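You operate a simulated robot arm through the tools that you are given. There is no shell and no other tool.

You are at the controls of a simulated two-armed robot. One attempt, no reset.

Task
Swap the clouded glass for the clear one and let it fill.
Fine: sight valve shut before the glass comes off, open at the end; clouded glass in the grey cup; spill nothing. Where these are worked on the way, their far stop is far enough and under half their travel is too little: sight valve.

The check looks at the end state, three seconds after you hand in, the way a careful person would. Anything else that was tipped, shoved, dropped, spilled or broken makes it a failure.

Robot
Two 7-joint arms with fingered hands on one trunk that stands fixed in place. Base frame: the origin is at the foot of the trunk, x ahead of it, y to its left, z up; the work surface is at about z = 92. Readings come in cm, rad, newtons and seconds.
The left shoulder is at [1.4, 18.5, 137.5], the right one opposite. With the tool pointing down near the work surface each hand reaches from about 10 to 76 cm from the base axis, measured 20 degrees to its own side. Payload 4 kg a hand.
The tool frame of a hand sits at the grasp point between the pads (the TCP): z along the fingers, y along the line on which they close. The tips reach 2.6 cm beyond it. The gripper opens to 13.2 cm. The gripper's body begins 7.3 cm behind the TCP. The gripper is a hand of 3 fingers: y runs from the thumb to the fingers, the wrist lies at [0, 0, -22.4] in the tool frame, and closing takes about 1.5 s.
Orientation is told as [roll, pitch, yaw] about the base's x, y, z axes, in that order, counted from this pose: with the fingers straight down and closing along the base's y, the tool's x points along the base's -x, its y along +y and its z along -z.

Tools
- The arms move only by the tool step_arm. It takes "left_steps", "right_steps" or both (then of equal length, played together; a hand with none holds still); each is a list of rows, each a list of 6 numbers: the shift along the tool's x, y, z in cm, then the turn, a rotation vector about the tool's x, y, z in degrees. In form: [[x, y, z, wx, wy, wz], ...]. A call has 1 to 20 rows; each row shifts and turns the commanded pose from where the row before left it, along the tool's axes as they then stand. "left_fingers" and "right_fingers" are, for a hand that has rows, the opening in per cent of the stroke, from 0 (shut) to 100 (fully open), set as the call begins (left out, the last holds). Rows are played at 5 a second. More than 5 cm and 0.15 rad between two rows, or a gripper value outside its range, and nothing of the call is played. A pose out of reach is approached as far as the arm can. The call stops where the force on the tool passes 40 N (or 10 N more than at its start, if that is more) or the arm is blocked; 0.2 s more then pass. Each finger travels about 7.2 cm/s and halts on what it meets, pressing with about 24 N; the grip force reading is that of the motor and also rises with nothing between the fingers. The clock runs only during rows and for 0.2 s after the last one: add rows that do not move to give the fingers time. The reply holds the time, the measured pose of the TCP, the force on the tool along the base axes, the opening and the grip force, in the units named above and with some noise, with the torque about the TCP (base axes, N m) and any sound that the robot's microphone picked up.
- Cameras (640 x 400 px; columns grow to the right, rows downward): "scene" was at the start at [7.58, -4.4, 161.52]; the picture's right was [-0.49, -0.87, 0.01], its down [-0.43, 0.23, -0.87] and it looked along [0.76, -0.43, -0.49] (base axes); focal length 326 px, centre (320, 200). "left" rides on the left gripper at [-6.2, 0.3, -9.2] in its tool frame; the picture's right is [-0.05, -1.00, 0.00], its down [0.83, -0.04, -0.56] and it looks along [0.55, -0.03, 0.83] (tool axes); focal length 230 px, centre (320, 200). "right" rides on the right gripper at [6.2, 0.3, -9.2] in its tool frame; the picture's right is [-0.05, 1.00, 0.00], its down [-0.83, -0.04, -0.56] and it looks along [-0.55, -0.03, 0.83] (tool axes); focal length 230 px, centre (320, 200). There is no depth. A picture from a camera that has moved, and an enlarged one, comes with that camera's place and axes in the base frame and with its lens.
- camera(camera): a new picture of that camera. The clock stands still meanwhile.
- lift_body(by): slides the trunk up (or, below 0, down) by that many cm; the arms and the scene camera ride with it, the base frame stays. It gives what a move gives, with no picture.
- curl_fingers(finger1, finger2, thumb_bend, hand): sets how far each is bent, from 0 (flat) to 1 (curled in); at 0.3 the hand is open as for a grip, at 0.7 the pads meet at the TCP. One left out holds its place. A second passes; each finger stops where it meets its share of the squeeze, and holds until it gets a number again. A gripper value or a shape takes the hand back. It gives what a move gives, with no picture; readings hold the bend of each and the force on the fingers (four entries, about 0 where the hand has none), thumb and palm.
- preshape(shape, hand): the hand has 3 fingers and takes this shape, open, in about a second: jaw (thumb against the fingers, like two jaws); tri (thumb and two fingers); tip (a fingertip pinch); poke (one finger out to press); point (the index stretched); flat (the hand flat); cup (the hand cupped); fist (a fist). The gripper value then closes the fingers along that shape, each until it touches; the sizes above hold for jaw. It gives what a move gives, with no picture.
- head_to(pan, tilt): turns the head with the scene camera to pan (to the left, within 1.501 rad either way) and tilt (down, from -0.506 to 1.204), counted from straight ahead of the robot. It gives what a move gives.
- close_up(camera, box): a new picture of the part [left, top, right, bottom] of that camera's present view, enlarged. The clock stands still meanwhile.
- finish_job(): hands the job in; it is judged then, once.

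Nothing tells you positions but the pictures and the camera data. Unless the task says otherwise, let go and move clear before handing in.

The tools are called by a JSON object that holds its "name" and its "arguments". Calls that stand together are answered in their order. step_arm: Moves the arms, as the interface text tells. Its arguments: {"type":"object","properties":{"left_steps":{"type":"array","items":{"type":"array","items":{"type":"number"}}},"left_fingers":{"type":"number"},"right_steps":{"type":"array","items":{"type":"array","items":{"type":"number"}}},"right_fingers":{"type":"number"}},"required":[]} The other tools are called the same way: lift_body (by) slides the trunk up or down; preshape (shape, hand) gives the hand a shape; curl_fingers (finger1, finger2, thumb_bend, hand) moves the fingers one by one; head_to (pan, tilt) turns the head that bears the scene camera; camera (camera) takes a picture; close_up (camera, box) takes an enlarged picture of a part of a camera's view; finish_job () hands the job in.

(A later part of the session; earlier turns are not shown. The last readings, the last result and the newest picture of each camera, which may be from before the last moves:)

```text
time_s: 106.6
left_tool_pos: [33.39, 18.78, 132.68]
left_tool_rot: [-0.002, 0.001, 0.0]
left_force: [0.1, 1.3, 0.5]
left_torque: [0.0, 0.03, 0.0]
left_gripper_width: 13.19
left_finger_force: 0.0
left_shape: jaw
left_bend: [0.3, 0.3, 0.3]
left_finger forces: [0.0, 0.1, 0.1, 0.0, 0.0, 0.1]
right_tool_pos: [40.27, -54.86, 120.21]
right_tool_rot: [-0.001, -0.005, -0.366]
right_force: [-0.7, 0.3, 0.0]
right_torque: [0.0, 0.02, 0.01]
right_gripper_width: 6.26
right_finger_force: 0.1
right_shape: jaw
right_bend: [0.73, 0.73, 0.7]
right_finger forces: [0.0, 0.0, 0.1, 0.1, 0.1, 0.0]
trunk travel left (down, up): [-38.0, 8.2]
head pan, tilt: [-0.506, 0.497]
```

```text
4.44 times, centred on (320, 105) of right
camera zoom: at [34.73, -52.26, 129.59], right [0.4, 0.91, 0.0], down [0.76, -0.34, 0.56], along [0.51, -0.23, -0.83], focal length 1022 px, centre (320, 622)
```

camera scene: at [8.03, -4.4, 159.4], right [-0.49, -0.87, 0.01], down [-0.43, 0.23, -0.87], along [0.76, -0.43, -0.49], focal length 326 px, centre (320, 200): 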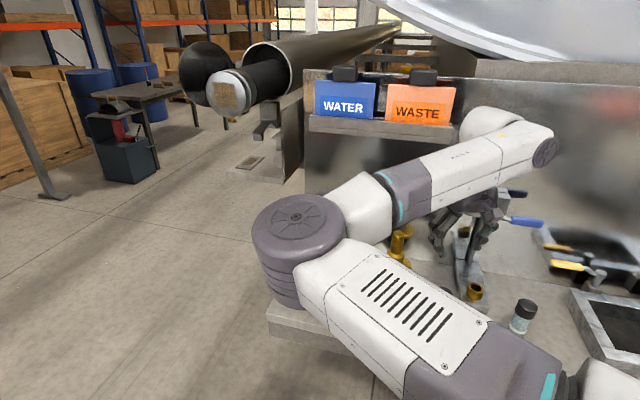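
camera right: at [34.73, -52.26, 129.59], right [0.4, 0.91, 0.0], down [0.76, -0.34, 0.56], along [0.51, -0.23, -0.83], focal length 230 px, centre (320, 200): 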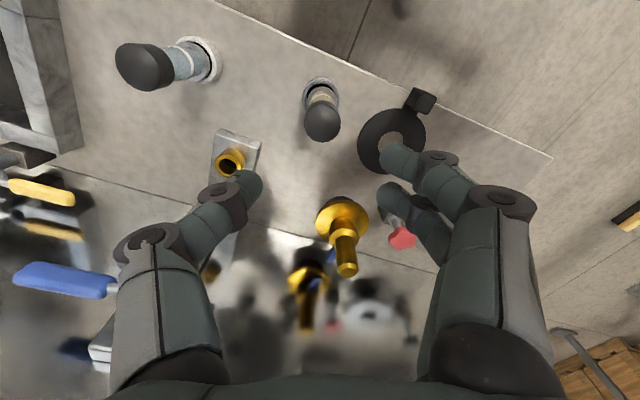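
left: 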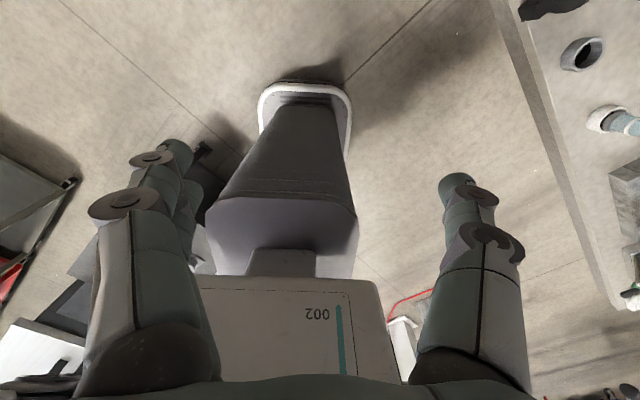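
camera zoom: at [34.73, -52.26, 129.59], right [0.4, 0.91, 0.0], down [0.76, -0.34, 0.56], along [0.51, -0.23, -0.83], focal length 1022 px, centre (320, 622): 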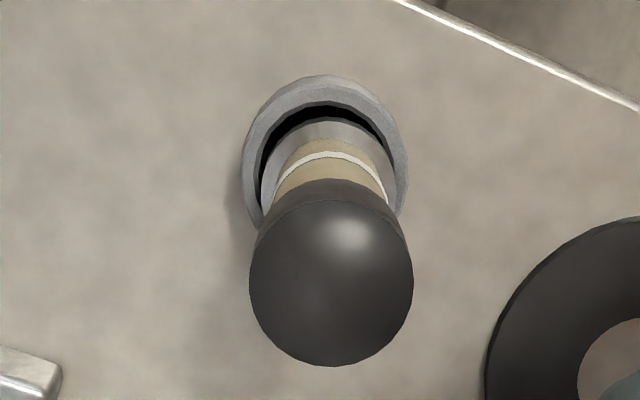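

The socket is a plain bore (axis ≈[42.88, -71.08]); the hold is a twist fit. Now moving above the clear glass.

{"name": "step_arm", "arguments": {"right_steps": [[0, 0, 0, 0, 0, 8], [0, 0, 0, 0, 0, 8], [0, 0, 0, 0, 0, 8], [-0.37, -4.13, 0, 0, 0, 0], [-0.37, -4.13, 0, 0, 0, 0], [-0.37, -4.13, 0, 0, 0, 0], [-0.37, -4.13, 0, 0, 0, 0], [0, 0, 0, 0, 0, 0], [0, 0, 0, 0, 0, 0]]}}

{"name": "camera", "arguments": {"camera": "right"}}

```text
time_s: 108.6
left_tool_pos: [33.21, 18.86, 132.76]
left_tool_rot: [0.001, 0.001, 0.0]
left_force: [-0.8, 0.6, 0.2]
left_torque: [0.06, 0.02, -0.01]
left_gripper_width: 13.2
left_finger_force: 0.1
left_shape: jaw
left_bend: [0.3, 0.3, 0.3]
left_finger forces: [0.1, 0.0, 0.0, 0.0, 0.0, 0.0]
right_tool_pos: [29.88, -67.55, 120.18]
right_tool_rot: [0.001, -0.005, -0.785]
right_force: [0.9, -0.5, 0.1]
right_torque: [0.02, 0.04, 0.0]
right_gripper_width: 6.3
right_finger_force: 0.0
right_shape: jaw
right_bend: [0.73, 0.73, 0.7]
right_finger forces: [0.1, 0.0, 0.0, 0.1, 0.1, 0.1]
trunk travel left (down, up): [-38.0, 8.2]
head pan, tilt: [-0.506, 0.497]
```

```text
taken
camera right: at [25.76, -62.95, 129.51], right [0.74, 0.67, 0.0], down [0.56, -0.62, 0.56], along [0.38, -0.41, -0.83], focal length 230 px, centre (320, 200)
```

right: 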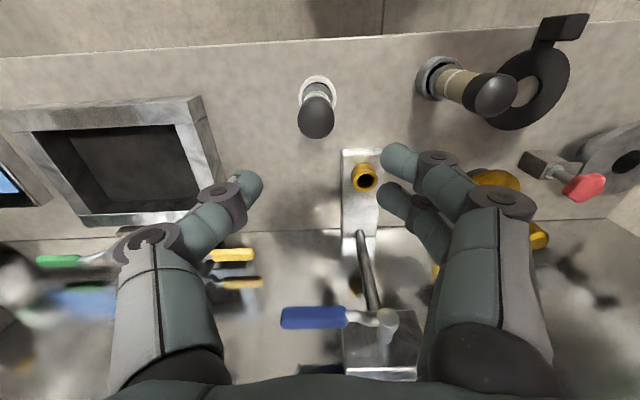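

{"name": "step_arm", "arguments": {"right_steps": [[0, -0.2, 4, 0, 0, 0], [0, 0, 4, 0, 0, 0], [0, 0, 3, 0, 0, 0], [0, 0, 2.5, 0, 0, 0], [0, 0, 2.2, 0, 0, 0], [0, 0, 0, 0, 0, 0]]}}

{"name": "camera", "arguments": {"camera": "right"}}

```text
time_s: 110.0
left_tool_pos: [33.24, 18.71, 132.72]
left_tool_rot: [0.0, 0.0, 0.0]
left_force: [-0.5, 0.2, -0.5]
left_torque: [-0.02, -0.02, -0.02]
left_gripper_width: 13.19
left_finger_force: 0.0
left_shape: jaw
left_bend: [0.3, 0.3, 0.3]
left_finger forces: [0.0, 0.0, 0.0, 0.1, 0.0, 0.0]
right_tool_pos: [29.8, -67.78, 104.48]
right_tool_rot: [-0.001, -0.005, -0.784]
right_force: [-0.1, -0.1, 0.4]
right_torque: [0.03, 0.01, 0.0]
right_gripper_width: 6.28
right_finger_force: 0.0
right_shape: jaw
right_bend: [0.73, 0.73, 0.7]
right_finger forces: [0.0, 0.0, 0.0, 0.0, 0.1, 0.0]
trunk travel left (down, up): [-38.0, 8.2]
head pan, tilt: [-0.506, 0.497]
```

```text
taken
camera right: at [25.66, -63.24, 113.74], right [0.74, 0.67, 0.0], down [0.56, -0.62, 0.56], along [0.38, -0.41, -0.83], focal length 230 px, centre (320, 200)
```

right: 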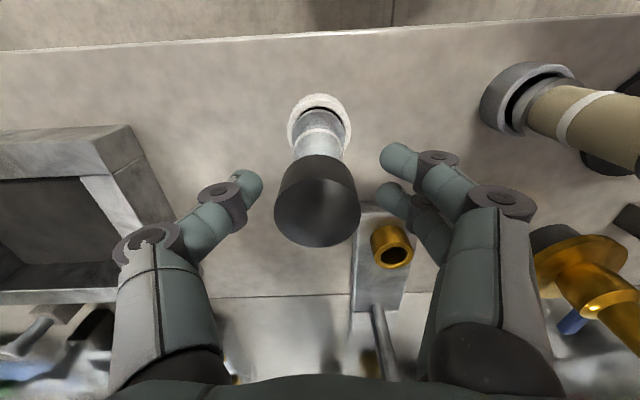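

Centred. Gripping the clear glass and lifting it out.

{"name": "step_arm", "arguments": {"right_steps": [[0, 0, 0, 0, 0, 0], [0, 0, 0, 0, 0, 0], [0, 0, 0, 0, 0, 0], [0, 0, 0, 0, 0, 0], [0, 0, 0, 0, 0, 0], [0, 0, 0, 0, 0, 0]], "right_fingers": 0}}

{"name": "step_arm", "arguments": {"right_steps": [[0, 0, -0.8, 0, 0, 0], [0, 0, -1, 0, 0, 0], [0, 0, -1.5, 0, 0, 0], [0, 0, -2, 0, 0, 0], [0, 0, -2, 0, 0, 0], [0, 0, -2, 0, 0, 0], [0, 0, -2, 0, 0, 0], [0, 0, 0, 0, 0, 0]]}}

{"name": "camera", "arguments": {"camera": "right"}}

```text
time_s: 111.4
left_tool_pos: [33.24, 18.74, 132.67]
left_tool_rot: [0.0, 0.0, -0.001]
left_force: [0.7, 0.5, 0.2]
left_torque: [0.01, 0.02, -0.01]
left_gripper_width: 13.2
left_finger_force: 0.1
left_shape: jaw
left_bend: [0.3, 0.3, 0.3]
left_finger forces: [0.0, 0.0, 0.1, 0.0, 0.1, 0.1]
right_tool_pos: [29.81, -67.97, 104.56]
right_tool_rot: [0.001, -0.003, -0.784]
right_force: [0.3, 0.1, 0.9]
right_torque: [-0.01, 0.02, 0.0]
right_gripper_width: 2.82
right_finger_force: 23.8
right_shape: jaw
right_bend: [0.73, 0.73, 0.7]
right_finger forces: [10.8, 10.9, 0.0, 0.1, 20.7, 0.0]
trunk travel left (down, up): [-38.0, 8.2]
head pan, tilt: [-0.506, 0.497]
```

```text
time_s: 113.2
left_tool_pos: [33.26, 18.82, 132.74]
left_tool_rot: [0.0, 0.0, -0.002]
left_force: [-0.3, -0.1, 0.5]
left_torque: [-0.02, 0.03, 0.03]
left_gripper_width: 13.22
left_finger_force: 0.1
left_shape: jaw
left_bend: [0.3, 0.3, 0.3]
left_finger forces: [0.1, 0.0, 0.0, 0.0, 0.1, 0.1]
right_tool_pos: [29.91, -67.8, 115.82]
right_tool_rot: [0.001, -0.002, -0.784]
right_force: [0.4, -0.3, -0.9]
right_torque: [0.03, 0.01, 0.0]
right_gripper_width: 2.79
right_finger_force: 24.0
right_shape: jaw
right_bend: [0.73, 0.73, 0.7]
right_finger forces: [10.9, 11.0, 0.0, 0.0, 20.9, 0.1]
trunk travel left (down, up): [-38.0, 8.2]
head pan, tilt: [-0.506, 0.497]
```

```text
taken
camera right: at [25.77, -63.21, 125.16], right [0.74, 0.67, 0.0], down [0.56, -0.62, 0.56], along [0.38, -0.41, -0.83], focal length 230 px, centre (320, 200)
```

right: 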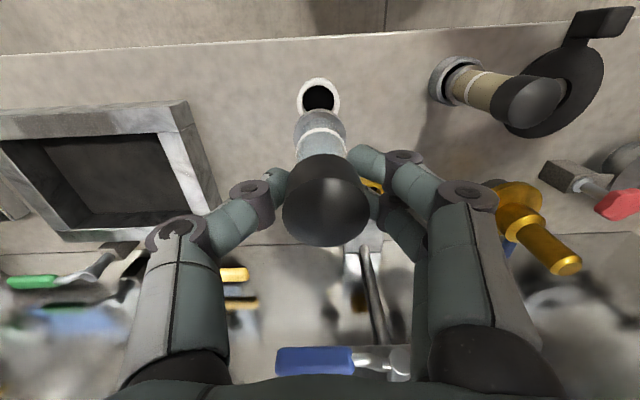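

Held well. Carrying it over the socket and rotating the hand counter-clockwise so I have turning range for locking it clockwise.

{"name": "step_arm", "arguments": {"right_steps": [[-3.83, 2.27, 0, 0, 0, 0], [-3.83, 2.27, 0, 0, 0, 0], [-3.82, 2.27, 0, 0, 0, 0], [0, 0, 0, 0, 0, -8], [0, 0, 0, 0, 0, -8], [0, 0, 0, 0, 0, -8], [0, 0, 0, 0, 0, -8], [0, 0, 0, 0, 0, 0], [0, 0, 0, 0, 0, 0]]}}

{"name": "camera", "arguments": {"camera": "right"}}

{"name": "close_up", "arguments": {"camera": "right", "box": [270, 70, 380, 170]}}

{"name": "close_up", "arguments": {"camera": "scene", "box": [420, 180, 560, 320]}}

```text
time_s: 115.2
left_tool_pos: [33.26, 18.8, 132.72]
left_tool_rot: [-0.001, -0.001, 0.0]
left_force: [-0.1, -1.3, -0.2]
left_torque: [0.01, 0.02, 0.02]
left_gripper_width: 13.19
left_finger_force: 0.1
left_shape: jaw
left_bend: [0.3, 0.3, 0.3]
left_finger forces: [0.1, 0.0, 0.1, 0.0, 0.0, 0.1]
right_tool_pos: [42.68, -71.19, 115.88]
right_tool_rot: [-0.001, -0.002, -0.224]
right_force: [-0.2, 0.1, -1.8]
right_torque: [-0.01, 0.01, -0.02]
right_gripper_width: 2.8
right_finger_force: 24.1
right_shape: jaw
right_bend: [0.73, 0.73, 0.7]
right_finger forces: [11.0, 11.1, 0.0, 0.0, 20.9, 0.0]
trunk travel left (down, up): [-38.0, 8.2]
head pan, tilt: [-0.506, 0.497]
```

```text
taken
camera right: at [36.85, -69.38, 125.17], right [0.27, 0.96, 0.0], down [0.8, -0.23, 0.56], along [0.54, -0.15, -0.83], focal length 230 px, centre (320, 200)
```

right: 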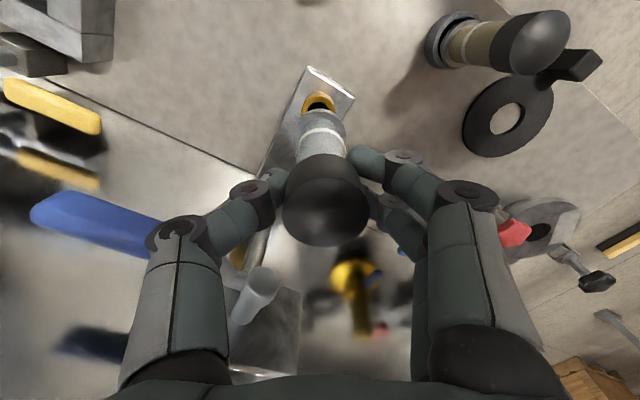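

```text
4.00 times, centred on (325, 120) of right
camera zoom: at [36.85, -69.38, 125.17], right [0.27, 0.96, 0.0], down [0.8, -0.23, 0.56], along [0.54, -0.15, -0.83], focal length 920 px, centre (300, 520)
```

zoom: 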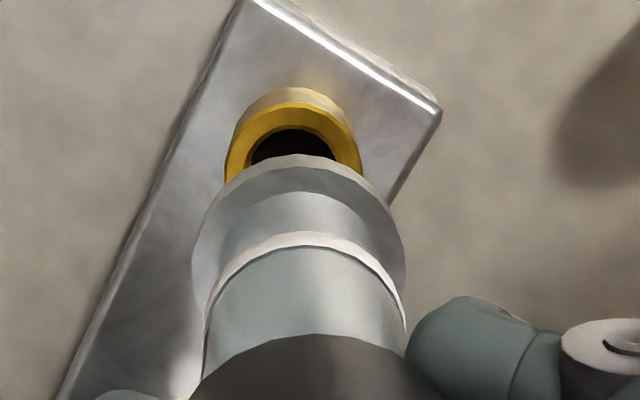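

```text
2.86 times, centred on (490, 250) of scene
camera zoom: at [8.04, -4.43, 159.4], right [-0.49, -0.87, 0.01], down [-0.43, 0.23, -0.87], along [0.76, -0.43, -0.49], focal length 932 px, centre (-166, 57)
```

zoom: 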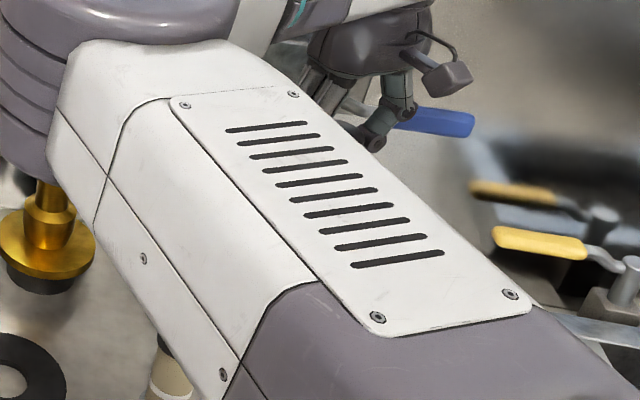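

The flange sits ~0.75 cm short of the socket along the hand's forward direction. Correcting and lowering part way, then re-measuring.

{"name": "step_arm", "arguments": {"right_steps": [[-0.75, 0, 0, 0, 0, 0], [0, 0, 1.5, 0, 0, 0], [0, 0, 1.5, 0, 0, 0], [0, 0, 0, 0, 0, 0], [0, 0, 0, 0, 0, 0]]}}

{"name": "close_up", "arguments": {"camera": "right", "box": [270, 70, 380, 170]}}

```text
time_s: 116.4
left_tool_pos: [33.28, 18.72, 132.86]
left_tool_rot: [0.0, 0.001, 0.001]
left_force: [0.5, 0.2, 0.3]
left_torque: [-0.01, -0.02, 0.04]
left_gripper_width: 13.18
left_finger_force: 0.1
left_shape: jaw
left_bend: [0.3, 0.3, 0.3]
left_finger forces: [0.0, 0.0, 0.0, 0.1, 0.0, 0.0]
right_tool_pos: [43.6, -71.32, 112.96]
right_tool_rot: [-0.002, -0.004, -0.225]
right_force: [0.5, -1.0, -1.3]
right_torque: [0.03, 0.0, -0.02]
right_gripper_width: 2.8
right_finger_force: 23.8
right_shape: jaw
right_bend: [0.73, 0.73, 0.7]
right_finger forces: [10.9, 11.0, 0.0, 0.0, 20.9, 0.1]
trunk travel left (down, up): [-38.0, 8.2]
head pan, tilt: [-0.506, 0.497]
```

```text
4.00 times, centred on (325, 120) of right
camera zoom: at [37.59, -69.53, 122.19], right [0.27, 0.96, 0.0], down [0.8, -0.23, 0.56], along [0.54, -0.15, -0.83], focal length 920 px, centre (300, 520)
```

zoom: 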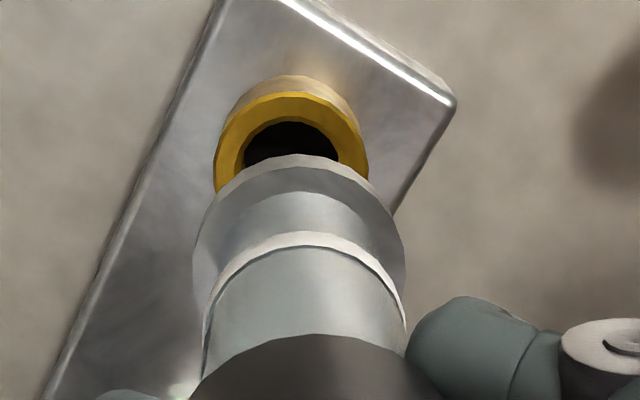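

{"name": "step_arm", "arguments": {"right_steps": [[0, -0.15, 1.5, 0, 0, 0], [0, 0, 1.4, 0, 0, 0], [0, 0, 0, 0, 0, 0], [0, 0, 0, 0, 0, 0]]}}

{"name": "close_up", "arguments": {"camera": "right", "box": [270, 70, 380, 170]}}

{"name": "camera", "arguments": {"camera": "right"}}

```text
time_s: 117.4
left_tool_pos: [33.3, 18.75, 132.76]
left_tool_rot: [0.001, -0.001, -0.002]
left_force: [-0.5, -0.3, -0.1]
left_torque: [-0.01, -0.02, -0.01]
left_gripper_width: 13.17
left_finger_force: 0.1
left_shape: jaw
left_bend: [0.3, 0.3, 0.3]
left_finger forces: [0.1, 0.0, 0.0, 0.1, 0.0, 0.1]
right_tool_pos: [43.48, -71.45, 110.0]
right_tool_rot: [-0.001, -0.005, -0.225]
right_force: [-0.8, -0.8, -1.6]
right_torque: [-0.01, -0.01, 0.02]
right_gripper_width: 2.79
right_finger_force: 24.2
right_shape: jaw
right_bend: [0.73, 0.73, 0.7]
right_finger forces: [10.9, 11.0, 0.0, 0.0, 20.8, 0.0]
trunk travel left (down, up): [-38.0, 8.2]
head pan, tilt: [-0.506, 0.497]
```

```text
4.00 times, centred on (325, 120) of right
camera zoom: at [37.54, -69.66, 119.29], right [0.27, 0.96, 0.0], down [0.8, -0.23, 0.56], along [0.54, -0.15, -0.83], focal length 920 px, centre (300, 520)
```

zoom: 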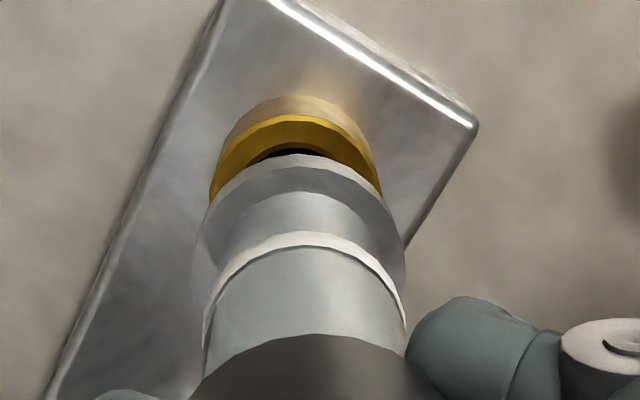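

```text
taken
camera right: at [37.54, -69.66, 119.29], right [0.27, 0.96, 0.0], down [0.8, -0.23, 0.56], along [0.54, -0.15, -0.83], focal length 230 px, centre (320, 200)
```

right: 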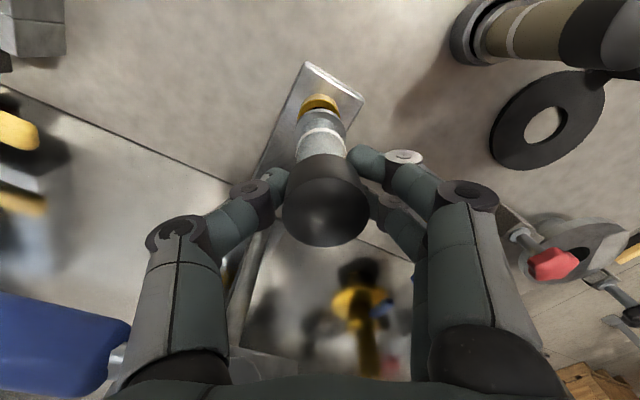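

Flange and socket agree to under 1 mm. Lowering in small steps, watching forces.

{"name": "step_arm", "arguments": {"right_steps": [[0, 0, 0.3, 0, 0, 0], [0, 0, 0.3, 0, 0, 0], [0, 0, 0, 0, 0, 0]]}}

{"name": "step_arm", "arguments": {"right_steps": [[0, 0, 0.2, 0, 0, 0], [0, 0, 0.2, 0, 0, 0], [0, 0, 0, 0, 0, 0]]}}

```text
time_s: 118.2
left_tool_pos: [33.4, 18.75, 132.72]
left_tool_rot: [0.0, 0.0, -0.001]
left_force: [-0.5, -0.3, -0.1]
left_torque: [-0.01, 0.0, -0.04]
left_gripper_width: 13.16
left_finger_force: 0.1
left_shape: jaw
left_bend: [0.3, 0.3, 0.3]
left_finger forces: [0.0, 0.0, 0.0, 0.0, 0.0, 0.1]
right_tool_pos: [43.53, -71.32, 109.38]
right_tool_rot: [0.0, -0.003, -0.225]
right_force: [0.0, 0.7, -1.6]
right_torque: [0.0, -0.02, -0.01]
right_gripper_width: 2.8
right_finger_force: 23.9
right_shape: jaw
right_bend: [0.73, 0.73, 0.7]
right_finger forces: [11.0, 11.0, 0.1, 0.0, 20.8, 0.0]
trunk travel left (down, up): [-38.0, 8.2]
head pan, tilt: [-0.506, 0.497]
```

```text
time_s: 119.0
left_tool_pos: [33.33, 18.67, 132.77]
left_tool_rot: [0.0, -0.001, 0.0]
left_force: [0.5, 0.5, 0.4]
left_torque: [0.02, -0.02, 0.0]
left_gripper_width: 13.19
left_finger_force: 0.1
left_shape: jaw
left_bend: [0.3, 0.3, 0.3]
left_finger forces: [0.0, 0.1, 0.0, 0.0, 0.0, 0.1]
right_tool_pos: [43.45, -71.36, 108.93]
right_tool_rot: [-0.001, -0.003, -0.225]
right_force: [-0.1, 0.7, -1.6]
right_torque: [-0.01, 0.03, -0.06]
right_gripper_width: 2.8
right_finger_force: 23.9
right_shape: jaw
right_bend: [0.73, 0.73, 0.7]
right_finger forces: [11.0, 11.0, 0.1, 0.0, 20.7, 0.0]
trunk travel left (down, up): [-38.0, 8.2]
head pan, tilt: [-0.506, 0.497]
```

{"name": "step_arm", "arguments": {"right_steps": [[0, 0, 0.2, 0, 0, 0], [0, 0, 0.2, 0, 0, 0], [0, 0, 0, 0, 0, 0]]}}

{"name": "close_up", "arguments": {"camera": "right", "box": [270, 70, 380, 170]}}

```text
time_s: 119.8
left_tool_pos: [33.29, 18.78, 132.7]
left_tool_rot: [0.001, -0.001, -0.001]
left_force: [-0.9, -0.4, -0.7]
left_torque: [-0.02, -0.01, 0.0]
left_gripper_width: 13.2
left_finger_force: 0.1
left_shape: jaw
left_bend: [0.3, 0.3, 0.3]
left_finger forces: [0.0, 0.0, 0.0, 0.0, 0.0, 0.0]
right_tool_pos: [43.4, -71.35, 108.48]
right_tool_rot: [-0.002, -0.003, -0.226]
right_force: [0.3, 0.1, -1.1]
right_torque: [-0.03, 0.0, -0.01]
right_gripper_width: 2.79
right_finger_force: 24.1
right_shape: jaw
right_bend: [0.73, 0.73, 0.7]
right_finger forces: [11.0, 10.9, 0.0, 0.0, 20.7, 0.0]
trunk travel left (down, up): [-38.0, 8.2]
head pan, tilt: [-0.506, 0.497]
```

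```text
4.00 times, centred on (325, 120) of right
camera zoom: at [37.49, -69.63, 117.81], right [0.27, 0.96, 0.0], down [0.8, -0.23, 0.56], along [0.54, -0.15, -0.83], focal length 920 px, centre (300, 520)
```

zoom: 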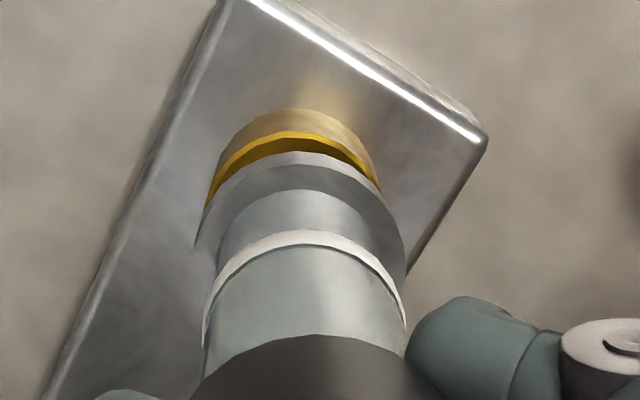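

{"name": "step_arm", "arguments": {"right_steps": [[0, 0, 0.2, 0, 0, 0], [0, 0, 0.2, 0, 0, 0], [0, 0, 0, 0, 0, 0]]}}

```text
time_s: 120.6
left_tool_pos: [33.28, 18.73, 132.73]
left_tool_rot: [-0.001, 0.0, 0.0]
left_force: [-0.3, -0.8, 0.1]
left_torque: [0.01, 0.04, 0.03]
left_gripper_width: 13.21
left_finger_force: 0.1
left_shape: jaw
left_bend: [0.3, 0.3, 0.3]
left_finger forces: [0.0, 0.1, 0.1, 0.0, 0.0, 0.0]
right_tool_pos: [43.55, -71.48, 108.11]
right_tool_rot: [-0.002, -0.003, -0.224]
right_force: [-0.7, 0.0, -2.4]
right_torque: [-0.01, 0.04, 0.0]
right_gripper_width: 2.77
right_finger_force: 23.9
right_shape: jaw
right_bend: [0.73, 0.73, 0.7]
right_finger forces: [11.0, 10.9, 0.0, 0.1, 20.8, 0.0]
trunk travel left (down, up): [-38.0, 8.2]
head pan, tilt: [-0.506, 0.497]
```

{"name": "step_arm", "arguments": {"right_steps": [[0, 0, 0.2, 0, 0, 0], [0, 0, 0.15, 0, 0, 0], [0, 0, 0, 0, 0, 0]]}}

{"name": "close_up", "arguments": {"camera": "right", "box": [270, 70, 380, 170]}}

```text
time_s: 121.4
left_tool_pos: [33.29, 18.83, 132.76]
left_tool_rot: [-0.001, 0.001, 0.001]
left_force: [0.4, 0.1, 0.4]
left_torque: [0.01, 0.02, -0.03]
left_gripper_width: 13.2
left_finger_force: 0.0
left_shape: jaw
left_bend: [0.3, 0.3, 0.3]
left_finger forces: [0.1, 0.0, 0.0, 0.0, 0.0, 0.1]
right_tool_pos: [43.37, -71.28, 107.82]
right_tool_rot: [-0.001, -0.003, -0.226]
right_force: [-0.3, 0.0, -1.9]
right_torque: [-0.01, -0.06, 0.01]
right_gripper_width: 2.81
right_finger_force: 23.9
right_shape: jaw
right_bend: [0.73, 0.73, 0.7]
right_finger forces: [11.0, 10.9, 0.1, 0.0, 20.8, 0.0]
trunk travel left (down, up): [-38.0, 8.2]
head pan, tilt: [-0.506, 0.497]
```

```text
4.00 times, centred on (325, 120) of right
camera zoom: at [37.48, -69.62, 117.14], right [0.27, 0.96, 0.0], down [0.8, -0.23, 0.56], along [0.54, -0.15, -0.83], focal length 920 px, centre (300, 520)
```

zoom: 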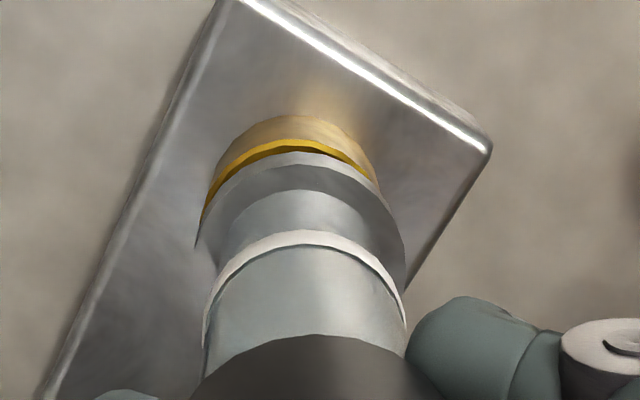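

{"name": "step_arm", "arguments": {"right_steps": [[0, 0, 0.15, 0, 0, 0], [0, 0, 0.15, 0, 0, 0], [0, 0, 0, 0, 0, 0]]}}

{"name": "step_arm", "arguments": {"right_steps": [[0, 0, 0.15, 0, 0, 0], [0, 0, 0, 0, 0, 0]]}}

```text
time_s: 122.2
left_tool_pos: [33.27, 18.8, 132.78]
left_tool_rot: [0.001, 0.0, -0.001]
left_force: [0.3, -0.3, -0.5]
left_torque: [0.01, -0.03, -0.01]
left_gripper_width: 13.19
left_finger_force: 0.0
left_shape: jaw
left_bend: [0.3, 0.3, 0.3]
left_finger forces: [0.0, 0.0, 0.0, 0.0, 0.0, 0.0]
right_tool_pos: [43.56, -71.33, 107.61]
right_tool_rot: [-0.001, -0.004, -0.225]
right_force: [0.1, 0.4, -0.4]
right_torque: [0.01, 0.04, 0.01]
right_gripper_width: 2.8
right_finger_force: 23.9
right_shape: jaw
right_bend: [0.73, 0.73, 0.7]
right_finger forces: [11.0, 10.8, 0.0, 0.1, 20.7, 0.0]
trunk travel left (down, up): [-38.0, 8.2]
head pan, tilt: [-0.506, 0.497]
```

```text
time_s: 122.8
left_tool_pos: [33.24, 18.71, 132.64]
left_tool_rot: [0.0, 0.0, -0.001]
left_force: [-0.1, 0.0, 0.2]
left_torque: [0.01, 0.01, 0.02]
left_gripper_width: 13.19
left_finger_force: 0.0
left_shape: jaw
left_bend: [0.3, 0.3, 0.3]
left_finger forces: [0.0, 0.0, 0.0, 0.1, 0.0, 0.0]
right_tool_pos: [43.6, -71.39, 107.6]
right_tool_rot: [-0.003, -0.003, -0.224]
right_force: [-0.6, -0.3, -1.1]
right_torque: [0.01, 0.05, -0.02]
right_gripper_width: 2.79
right_finger_force: 23.5
right_shape: jaw
right_bend: [0.73, 0.73, 0.7]
right_finger forces: [11.1, 10.8, 0.0, 0.0, 20.8, 0.0]
trunk travel left (down, up): [-38.0, 8.2]
head pan, tilt: [-0.506, 0.497]
```

{"name": "step_arm", "arguments": {"right_steps": [[0, 0, 0.15, 0, 0, 0], [0, 0, 0.1, 0, 0, 0], [0, 0, 0, 0, 0, 0]]}}

{"name": "close_up", "arguments": {"camera": "right", "box": [270, 70, 380, 170]}}

```text
time_s: 123.6
left_tool_pos: [33.16, 18.97, 132.7]
left_tool_rot: [-0.002, -0.002, -0.001]
left_force: [-0.4, 0.5, 0.3]
left_torque: [0.01, 0.01, -0.03]
left_gripper_width: 13.2
left_finger_force: 0.0
left_shape: jaw
left_bend: [0.3, 0.3, 0.3]
left_finger forces: [0.0, 0.0, 0.1, 0.0, 0.1, 0.1]
right_tool_pos: [43.48, -71.26, 107.34]
right_tool_rot: [-0.003, -0.006, -0.224]
right_force: [-0.9, -1.2, 13.0]
right_torque: [-0.04, 0.03, 0.04]
right_gripper_width: 2.84
right_finger_force: 23.9
right_shape: jaw
right_bend: [0.73, 0.73, 0.7]
right_finger forces: [12.4, 11.9, 0.1, 0.0, 24.4, 0.0]
trunk travel left (down, up): [-38.0, 8.2]
head pan, tilt: [-0.506, 0.497]
```

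```text
4.00 times, centred on (325, 120) of right
camera zoom: at [37.46, -69.55, 116.61], right [0.27, 0.96, 0.0], down [0.8, -0.22, 0.56], along [0.54, -0.16, -0.83], focal length 920 px, centre (300, 520)
```

zoom: 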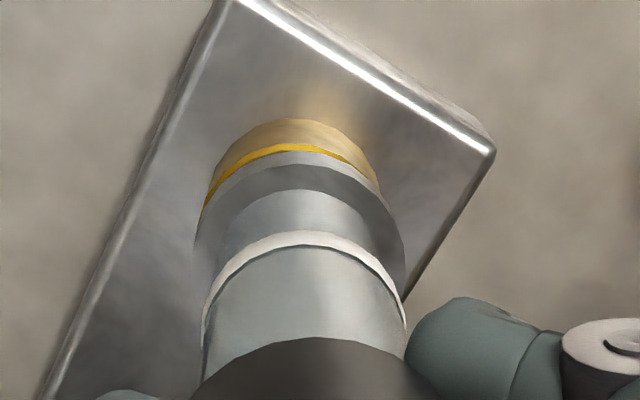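

Seated at the expected height (z≈107.35). Now turning clockwise about the glass axis with light down-pressure, watching torque.

{"name": "step_arm", "arguments": {"right_steps": [[0, -0.077, -0.1, 0, 0, 8], [0, -0.077, 0, 0, 0, 8], [0, -0.077, 0, 0, 0, 8]]}}

{"name": "step_arm", "arguments": {"right_steps": [[0, -0.077, 0, 0, 0, 8], [0, -0.077, 0, 0, 0, 8], [0, -0.077, 0, 0, 0, 8]]}}

{"name": "step_arm", "arguments": {"right_steps": [[0, -0.077, 0, 0, 0, 8], [0, -0.077, 0, 0, 0, 8], [0, -0.077, 0, 0, 0, 8]]}}

{"name": "camera", "arguments": {"camera": "right"}}

```text
time_s: 124.4
left_tool_pos: [33.1, 18.81, 132.72]
left_tool_rot: [-0.002, -0.001, 0.0]
left_force: [0.5, 0.5, -0.5]
left_torque: [-0.03, 0.01, -0.04]
left_gripper_width: 13.18
left_finger_force: 0.0
left_shape: jaw
left_bend: [0.3, 0.3, 0.3]
left_finger forces: [0.0, 0.1, 0.1, 0.0, 0.0, 0.0]
right_tool_pos: [43.41, -71.52, 107.44]
right_tool_rot: [0.0, -0.006, -0.644]
right_force: [-0.6, 0.3, 8.6]
right_torque: [0.14, -0.05, 0.05]
right_gripper_width: 2.82
right_finger_force: 24.0
right_shape: jaw
right_bend: [0.74, 0.73, 0.7]
right_finger forces: [13.3, 11.9, 0.1, 0.0, 23.6, 0.1]
trunk travel left (down, up): [-38.0, 8.2]
head pan, tilt: [-0.506, 0.497]
```

```text
time_s: 125.2
left_tool_pos: [33.19, 18.94, 132.77]
left_tool_rot: [-0.002, 0.0, -0.001]
left_force: [-0.8, -0.5, -0.4]
left_torque: [0.0, 0.01, -0.02]
left_gripper_width: 13.18
left_finger_force: 0.0
left_shape: jaw
left_bend: [0.3, 0.3, 0.3]
left_finger forces: [0.1, 0.0, 0.0, 0.0, 0.0, 0.0]
right_tool_pos: [43.25, -71.63, 107.39]
right_tool_rot: [0.002, -0.005, -1.065]
right_force: [-0.6, 0.7, 7.2]
right_torque: [0.08, -0.07, 0.03]
right_gripper_width: 2.83
right_finger_force: 24.7
right_shape: jaw
right_bend: [0.74, 0.73, 0.7]
right_finger forces: [13.2, 11.8, 0.0, 0.1, 23.2, 0.0]
trunk travel left (down, up): [-38.0, 8.2]
head pan, tilt: [-0.506, 0.497]
```

```text
time_s: 126.0
left_tool_pos: [33.34, 18.93, 132.75]
left_tool_rot: [-0.001, 0.0, 0.0]
left_force: [-0.8, -0.7, -0.3]
left_torque: [0.04, 0.02, 0.0]
left_gripper_width: 13.19
left_finger_force: 0.0
left_shape: jaw
left_bend: [0.3, 0.3, 0.3]
left_finger forces: [0.1, 0.0, 0.0, 0.0, 0.0, 0.0]
right_tool_pos: [43.0, -71.76, 107.34]
right_tool_rot: [0.003, -0.004, -1.484]
right_force: [1.8, 0.8, 6.0]
right_torque: [0.05, -0.19, 0.04]
right_gripper_width: 2.8
right_finger_force: 24.2
right_shape: jaw
right_bend: [0.74, 0.73, 0.7]
right_finger forces: [13.7, 12.0, 0.0, 0.1, 22.8, 0.0]
trunk travel left (down, up): [-38.0, 8.2]
head pan, tilt: [-0.506, 0.497]
```

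```text
taken
camera right: at [42.75, -65.52, 116.65], right [1.0, 0.04, 0.0], down [0.03, -0.83, 0.56], along [0.02, -0.56, -0.83], focal length 230 px, centre (320, 200)
```

right: 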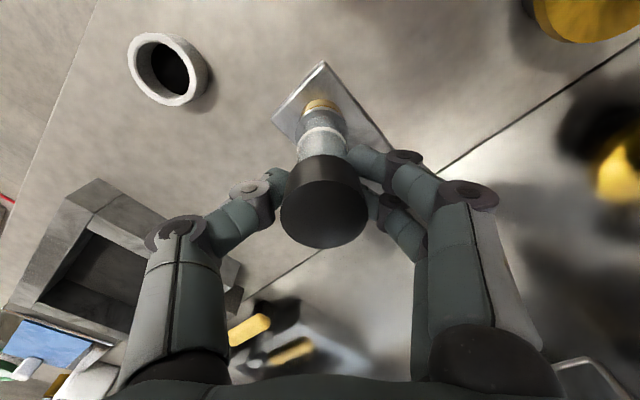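

Torque stays low and the down-force eases, hinting it's drawing in. Test pull.

{"name": "step_arm", "arguments": {"right_steps": [[0, 0, -0.2, 0, 0, 0], [0, 0, -0.15, 0, 0, 0], [0, 0, 0, 0, 0, 0]]}}

```text
time_s: 126.8
left_tool_pos: [33.38, 18.8, 132.77]
left_tool_rot: [0.0, -0.002, 0.001]
left_force: [0.2, -0.1, 0.1]
left_torque: [0.0, 0.0, 0.0]
left_gripper_width: 13.19
left_finger_force: 0.2
left_shape: jaw
left_bend: [0.3, 0.3, 0.3]
left_finger forces: [0.1, 0.0, 0.0, 0.0, 0.0, 0.1]
right_tool_pos: [43.05, -71.86, 107.53]
right_tool_rot: [0.001, -0.001, -1.483]
right_force: [0.7, 2.2, -8.8]
right_torque: [0.06, -0.17, 0.04]
right_gripper_width: 2.82
right_finger_force: 24.1
right_shape: jaw
right_bend: [0.74, 0.73, 0.7]
right_finger forces: [12.5, 10.8, 0.1, 0.0, 20.3, 0.0]
trunk travel left (down, up): [-38.0, 8.2]
head pan, tilt: [-0.506, 0.497]
```

Locked already (−8.8 N with no lift). I'll tighten further: relax, open, swing back counter-clockwise, regrip and turn clockwise again until it stops.

{"name": "step_arm", "arguments": {"right_steps": [[0, 0, 0.22, 0, 0, 0], [0, 0, 0, 0, 0, 0]]}}

{"name": "step_arm", "arguments": {"right_steps": [[0, 0, 0, 0, 0, 0], [0, 0, 0, 0, 0, 0], [0, 0, 0, 0, 0, 0], [0, 0.077, 0, 0, 0, -8], [0, 0.077, 0, 0, 0, -8], [0, 0.077, 0, 0, 0, -8], [0, 0.077, 0, 0, 0, -8], [0, 0.077, 0, 0, 0, -8], [0, 0.077, 0, 0, 0, -8], [0, 0.077, 0, 0, 0, -8], [0, 0.077, 0, 0, 0, -8], [0, 0.077, 0, 0, 0, -8], [0, 0, 0, 0, 0, 0]], "right_fingers": 45}}

{"name": "camera", "arguments": {"camera": "right"}}

{"name": "close_up", "arguments": {"camera": "right", "box": [270, 70, 380, 170]}}

```text
time_s: 127.4
left_tool_pos: [33.42, 18.75, 132.8]
left_tool_rot: [0.0, 0.002, 0.001]
left_force: [-0.3, 0.3, -1.3]
left_torque: [0.05, -0.01, 0.0]
left_gripper_width: 13.2
left_finger_force: 0.0
left_shape: jaw
left_bend: [0.3, 0.3, 0.3]
left_finger forces: [0.1, 0.0, 0.0, 0.1, 0.1, 0.0]
right_tool_pos: [43.02, -71.82, 107.37]
right_tool_rot: [0.004, -0.004, -1.481]
right_force: [0.7, 1.6, -1.1]
right_torque: [0.07, -0.13, 0.03]
right_gripper_width: 2.8
right_finger_force: 23.5
right_shape: jaw
right_bend: [0.74, 0.73, 0.7]
right_finger forces: [12.9, 10.7, 0.0, 0.0, 20.8, 0.1]
trunk travel left (down, up): [-38.0, 8.2]
head pan, tilt: [-0.506, 0.497]
```

```text
time_s: 130.2
left_tool_pos: [33.27, 18.81, 132.66]
left_tool_rot: [0.0, 0.001, 0.0]
left_force: [-0.4, -0.9, 0.4]
left_torque: [0.0, -0.02, -0.02]
left_gripper_width: 13.19
left_finger_force: 0.0
left_shape: jaw
left_bend: [0.3, 0.3, 0.3]
left_finger forces: [0.0, 0.0, 0.0, 0.0, 0.1, 0.0]
right_tool_pos: [43.45, -71.38, 107.27]
right_tool_rot: [-0.002, -0.003, -0.225]
right_force: [-0.7, -0.2, 0.6]
right_torque: [0.0, 0.0, 0.01]
right_gripper_width: 5.89
right_finger_force: 0.1
right_shape: jaw
right_bend: [0.73, 0.73, 0.7]
right_finger forces: [0.0, 0.0, 0.0, 0.1, 0.1, 0.0]
trunk travel left (down, up): [-38.0, 8.2]
head pan, tilt: [-0.506, 0.497]
```

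```text
taken
camera right: at [37.6, -69.71, 116.71], right [0.27, 0.96, 0.0], down [0.8, -0.22, 0.56], along [0.54, -0.15, -0.83], focal length 230 px, centre (320, 200)
```

right: 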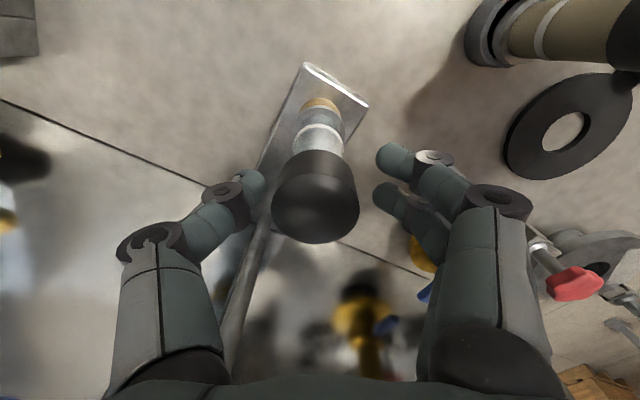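

```text
4.00 times, centred on (325, 120) of right
camera zoom: at [37.6, -69.71, 116.71], right [0.27, 0.96, 0.0], down [0.8, -0.22, 0.56], along [0.54, -0.15, -0.83], focal length 920 px, centre (300, 520)
```

zoom: 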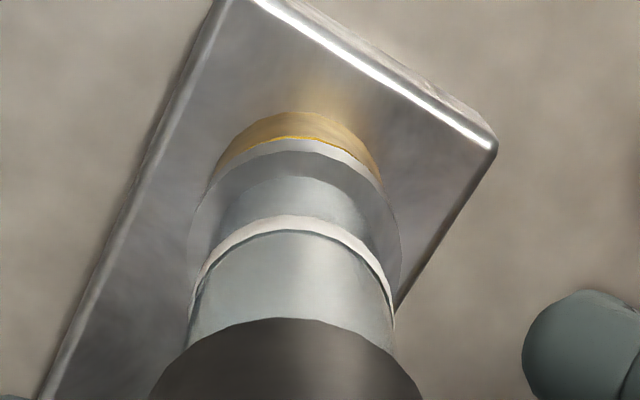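

Re-centring on the glass axis, regripping, and turning clockwise again.

{"name": "step_arm", "arguments": {"right_steps": [[0.5, -0.2, 0, 0, 0, 0], [0, 0, 0, 0, 0, 0]]}}

{"name": "step_arm", "arguments": {"right_steps": [[0, 0, 0, 0, 0, 0], [0, 0, 0, 0, 0, 0], [0, 0, 0, 0, 0, 0], [0, 0, 0, 0, 0, 0], [0, 0, 0, 0, 0, 0]], "right_fingers": 0}}

{"name": "step_arm", "arguments": {"right_steps": [[0, 0, 0, 0, 0, 8], [0, 0, 0, 0, 0, 8], [0, 0, 0, 0, 0, 8]]}}

{"name": "step_arm", "arguments": {"right_steps": [[0, 0, 0, 0, 0, 8], [0, 0, 0, 0, 0, 8], [0, 0, 0, 0, 0, 8]]}}

{"name": "step_arm", "arguments": {"right_steps": [[0, 0, 0, 0, 0, 8], [0, 0, 0, 0, 0, 8], [0, 0, 0, 0, 0, 8]]}}

{"name": "camera", "arguments": {"camera": "right"}}

```text
time_s: 130.8
left_tool_pos: [33.27, 18.85, 132.61]
left_tool_rot: [0.001, 0.0, -0.001]
left_force: [1.1, 0.0, -0.1]
left_torque: [0.01, -0.01, 0.03]
left_gripper_width: 13.2
left_finger_force: 0.1
left_shape: jaw
left_bend: [0.3, 0.3, 0.3]
left_finger forces: [0.1, 0.0, 0.0, 0.0, 0.1, 0.0]
right_tool_pos: [42.98, -71.48, 107.43]
right_tool_rot: [-0.002, -0.003, -0.222]
right_force: [0.0, -0.3, 0.5]
right_torque: [0.01, 0.02, 0.01]
right_gripper_width: 5.88
right_finger_force: 0.0
right_shape: jaw
right_bend: [0.73, 0.73, 0.7]
right_finger forces: [0.1, 0.0, 0.1, 0.1, 0.0, 0.0]
trunk travel left (down, up): [-38.0, 8.2]
head pan, tilt: [-0.506, 0.497]
```

```text
time_s: 132.0
left_tool_pos: [33.22, 18.64, 132.74]
left_tool_rot: [-0.001, 0.0, 0.0]
left_force: [0.3, 1.2, 0.8]
left_torque: [0.0, 0.03, 0.0]
left_gripper_width: 13.19
left_finger_force: 0.0
left_shape: jaw
left_bend: [0.3, 0.3, 0.3]
left_finger forces: [0.0, 0.0, 0.0, 0.1, 0.0, 0.0]
right_tool_pos: [43.02, -71.57, 107.43]
right_tool_rot: [-0.003, -0.004, -0.226]
right_force: [-0.4, 0.7, 0.2]
right_torque: [0.04, -0.02, 0.01]
right_gripper_width: 2.69
right_finger_force: 24.5
right_shape: jaw
right_bend: [0.73, 0.73, 0.7]
right_finger forces: [9.9, 11.0, 0.0, 0.0, 21.2, 0.0]
trunk travel left (down, up): [-38.0, 8.2]
head pan, tilt: [-0.506, 0.497]
```

```text
time_s: 132.8
left_tool_pos: [33.27, 18.71, 132.65]
left_tool_rot: [0.0, 0.0, 0.001]
left_force: [-0.5, -0.8, -0.1]
left_torque: [-0.02, 0.01, -0.01]
left_gripper_width: 13.19
left_finger_force: 0.1
left_shape: jaw
left_bend: [0.3, 0.3, 0.3]
left_finger forces: [0.1, 0.0, 0.0, 0.0, 0.1, 0.0]
right_tool_pos: [43.0, -71.59, 107.52]
right_tool_rot: [0.0, -0.004, -0.645]
right_force: [0.0, 0.1, 0.1]
right_torque: [0.02, 0.01, 0.03]
right_gripper_width: 2.66
right_finger_force: 24.4
right_shape: jaw
right_bend: [0.73, 0.73, 0.7]
right_finger forces: [10.2, 11.0, 0.0, 0.1, 21.4, 0.1]
trunk travel left (down, up): [-38.0, 8.2]
head pan, tilt: [-0.506, 0.497]
```

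```text
time_s: 133.6
left_tool_pos: [33.32, 18.86, 132.72]
left_tool_rot: [-0.001, 0.001, 0.001]
left_force: [0.5, -0.2, 0.4]
left_torque: [0.0, 0.0, 0.02]
left_gripper_width: 13.21
left_finger_force: 0.0
left_shape: jaw
left_bend: [0.3, 0.3, 0.3]
left_finger forces: [0.0, 0.0, 0.1, 0.0, 0.0, 0.0]
right_tool_pos: [42.94, -71.42, 107.36]
right_tool_rot: [0.001, -0.003, -1.064]
right_force: [-1.0, 0.5, 0.5]
right_torque: [0.01, -0.04, 0.01]
right_gripper_width: 2.71
right_finger_force: 23.8
right_shape: jaw
right_bend: [0.73, 0.73, 0.7]
right_finger forces: [10.4, 11.1, 0.1, 0.0, 21.4, 0.0]
trunk travel left (down, up): [-38.0, 8.2]
head pan, tilt: [-0.506, 0.497]
```

```text
time_s: 134.4
left_tool_pos: [33.3, 18.84, 132.77]
left_tool_rot: [0.0, 0.0, 0.002]
left_force: [-0.5, -0.6, -0.2]
left_torque: [0.02, 0.0, -0.02]
left_gripper_width: 13.22
left_finger_force: 0.1
left_shape: jaw
left_bend: [0.3, 0.3, 0.3]
left_finger forces: [0.0, 0.0, 0.0, 0.0, 0.1, 0.0]
right_tool_pos: [43.05, -71.34, 107.4]
right_tool_rot: [0.001, -0.002, -1.482]
right_force: [-1.0, 6.4, 0.2]
right_torque: [0.15, -0.01, 0.87]
right_gripper_width: 2.68
right_finger_force: 24.2
right_shape: jaw
right_bend: [0.73, 0.73, 0.7]
right_finger forces: [26.5, 11.5, 0.1, 0.0, 26.0, 0.1]
trunk travel left (down, up): [-38.0, 8.2]
head pan, tilt: [-0.506, 0.497]
```

```text
taken
camera right: at [42.79, -65.15, 116.71], right [1.0, 0.04, 0.0], down [0.03, -0.83, 0.56], along [0.02, -0.56, -0.83], focal length 230 px, centre (320, 200)
```

right: 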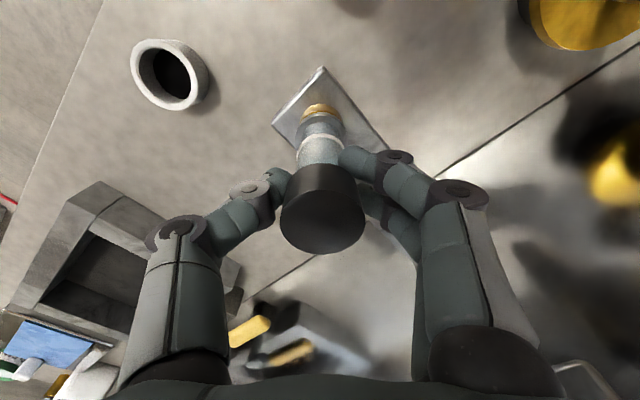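

Torque jumped to 0.87 N·m — it's tight against its stop after ~140° of clockwise turn. A final light pull check, then release.

{"name": "step_arm", "arguments": {"right_steps": [[0, 0, -0.15, 0, 0, -3], [0, 0, -0.1, 0, 0, 0], [0, 0, 0, 0, 0, 0]]}}

{"name": "step_arm", "arguments": {"right_steps": [[0, 0, 0.24, 0, 0, 0], [0, 0, 0, 0, 0, 0]]}}

{"name": "step_arm", "arguments": {"right_steps": [[0, 0, 0, 0, 0, 0], [0, 0, 0, 0, 0, 0], [0, 0, 0, 0, 0, 0], [0, 0, 0, 0, 0, 0]], "right_fingers": 45}}

{"name": "camera", "arguments": {"camera": "right"}}

```text
time_s: 135.2
left_tool_pos: [33.43, 18.77, 132.73]
left_tool_rot: [0.001, -0.002, 0.0]
left_force: [-0.1, -0.3, -0.4]
left_torque: [0.01, -0.03, -0.01]
left_gripper_width: 13.19
left_finger_force: 0.1
left_shape: jaw
left_bend: [0.3, 0.3, 0.3]
left_finger forces: [0.0, 0.1, 0.1, 0.0, 0.0, 0.1]
right_tool_pos: [42.92, -71.38, 107.57]
right_tool_rot: [0.001, -0.001, -1.429]
right_force: [-1.8, 11.2, -13.9]
right_torque: [0.19, -0.01, 0.38]
right_gripper_width: 2.64
right_finger_force: 24.0
right_shape: jaw
right_bend: [0.73, 0.73, 0.7]
right_finger forces: [19.2, 10.7, 0.1, 0.0, 21.3, 0.1]
trunk travel left (down, up): [-38.0, 8.2]
head pan, tilt: [-0.506, 0.497]
```

```text
time_s: 135.8
left_tool_pos: [33.34, 18.96, 132.79]
left_tool_rot: [0.001, 0.0, -0.001]
left_force: [-0.5, -0.1, 0.0]
left_torque: [0.01, -0.01, 0.01]
left_gripper_width: 13.22
left_finger_force: 0.1
left_shape: jaw
left_bend: [0.3, 0.3, 0.3]
left_finger forces: [0.0, 0.0, 0.1, 0.0, 0.0, 0.1]
right_tool_pos: [43.06, -71.44, 107.48]
right_tool_rot: [0.004, -0.003, -1.429]
right_force: [-0.7, 10.9, -6.5]
right_torque: [0.19, 0.03, 0.36]
right_gripper_width: 2.61
right_finger_force: 23.8
right_shape: jaw
right_bend: [0.73, 0.73, 0.7]
right_finger forces: [19.6, 11.0, 0.0, 0.0, 22.0, 0.1]
trunk travel left (down, up): [-38.0, 8.2]
head pan, tilt: [-0.506, 0.497]
```

```text
time_s: 136.8
left_tool_pos: [33.33, 18.83, 132.82]
left_tool_rot: [-0.002, 0.001, 0.001]
left_force: [0.1, 0.2, -1.3]
left_torque: [0.01, -0.03, 0.03]
left_gripper_width: 13.22
left_finger_force: 0.1
left_shape: jaw
left_bend: [0.3, 0.3, 0.3]
left_finger forces: [0.0, 0.0, 0.0, 0.0, 0.1, 0.0]
right_tool_pos: [43.0, -71.51, 107.37]
right_tool_rot: [0.003, -0.003, -1.43]
right_force: [0.1, 0.0, 0.4]
right_torque: [-0.04, -0.01, -0.03]
right_gripper_width: 5.88
right_finger_force: 0.0
right_shape: jaw
right_bend: [0.73, 0.73, 0.7]
right_finger forces: [0.0, 0.0, 0.1, 0.1, 0.0, 0.1]
trunk travel left (down, up): [-38.0, 8.2]
head pan, tilt: [-0.506, 0.497]
```

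```text
taken
camera right: at [42.4, -65.32, 116.71], right [1.0, 0.09, 0.0], down [0.07, -0.83, 0.56], along [0.05, -0.56, -0.83], focal length 230 px, centre (320, 200)
```

right: 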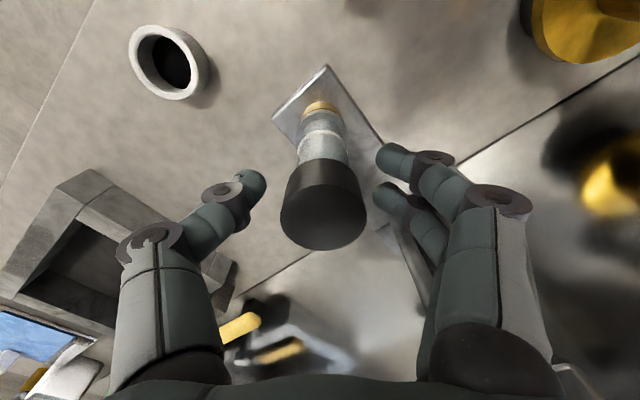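

The glass resists lifting and is tight. Next: rotate the open hand back to yaw -45°, rise clear, back away and re-pose the hand (fist, tilted) to reopen the valve from beneath the lever.

{"name": "step_arm", "arguments": {"right_steps": [[0, 0, 0, 0, 0, -8], [0, 0, 0, 0, 0, -8], [0, 0, 0, 0, 0, -8], [0, 0, 0, 0, 0, -8], [0, 0, 0, 0, 0, -5], [0, 0, -3, 0, 0, 0], [0, 0, -4, 0, 0, 0], [0, 0, -4, 0, 0, 0], [0, 0, -3, 0, 0, 0], [4, 0, 0, 0, 0, 0], [4, 0, 0, 0, 0, 0], [0, 0, 0, 0, 0, 0]]}}

{"name": "camera", "arguments": {"camera": "right"}}

{"name": "camera", "arguments": {"camera": "scene"}}

```text
time_s: 139.4
left_tool_pos: [33.28, 18.57, 132.66]
left_tool_rot: [0.002, 0.0, -0.001]
left_force: [0.8, -0.2, -0.4]
left_torque: [-0.01, 0.02, -0.02]
left_gripper_width: 13.2
left_finger_force: 0.0
left_shape: jaw
left_bend: [0.3, 0.3, 0.3]
left_finger forces: [0.1, 0.0, 0.0, 0.0, 0.0, 0.0]
right_tool_pos: [37.4, -66.04, 121.38]
right_tool_rot: [0.002, -0.003, -0.783]
right_force: [-0.1, -1.1, 0.2]
right_torque: [0.01, 0.02, 0.02]
right_gripper_width: 5.85
right_finger_force: 0.1
right_shape: jaw
right_bend: [0.73, 0.73, 0.7]
right_finger forces: [0.1, 0.1, 0.0, 0.0, 0.0, 0.1]
trunk travel left (down, up): [-38.0, 8.2]
head pan, tilt: [-0.506, 0.497]
```

```text
taken
camera right: at [33.37, -61.42, 130.66], right [0.74, 0.67, 0.0], down [0.56, -0.62, 0.56], along [0.38, -0.41, -0.83], focal length 230 px, centre (320, 200)
```

right: 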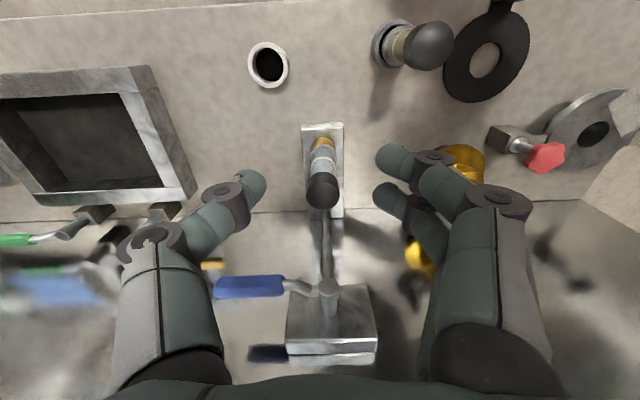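

```text
taken
camera scene: at [8.04, -4.54, 159.4], right [-0.49, -0.87, 0.01], down [-0.43, 0.23, -0.87], along [0.76, -0.43, -0.49], focal length 326 px, centre (320, 200)
```

scene: 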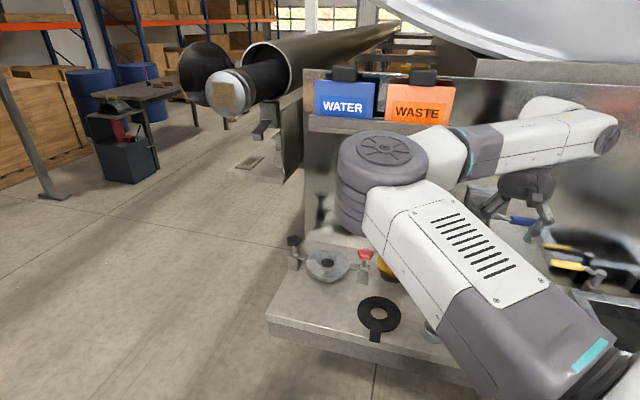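

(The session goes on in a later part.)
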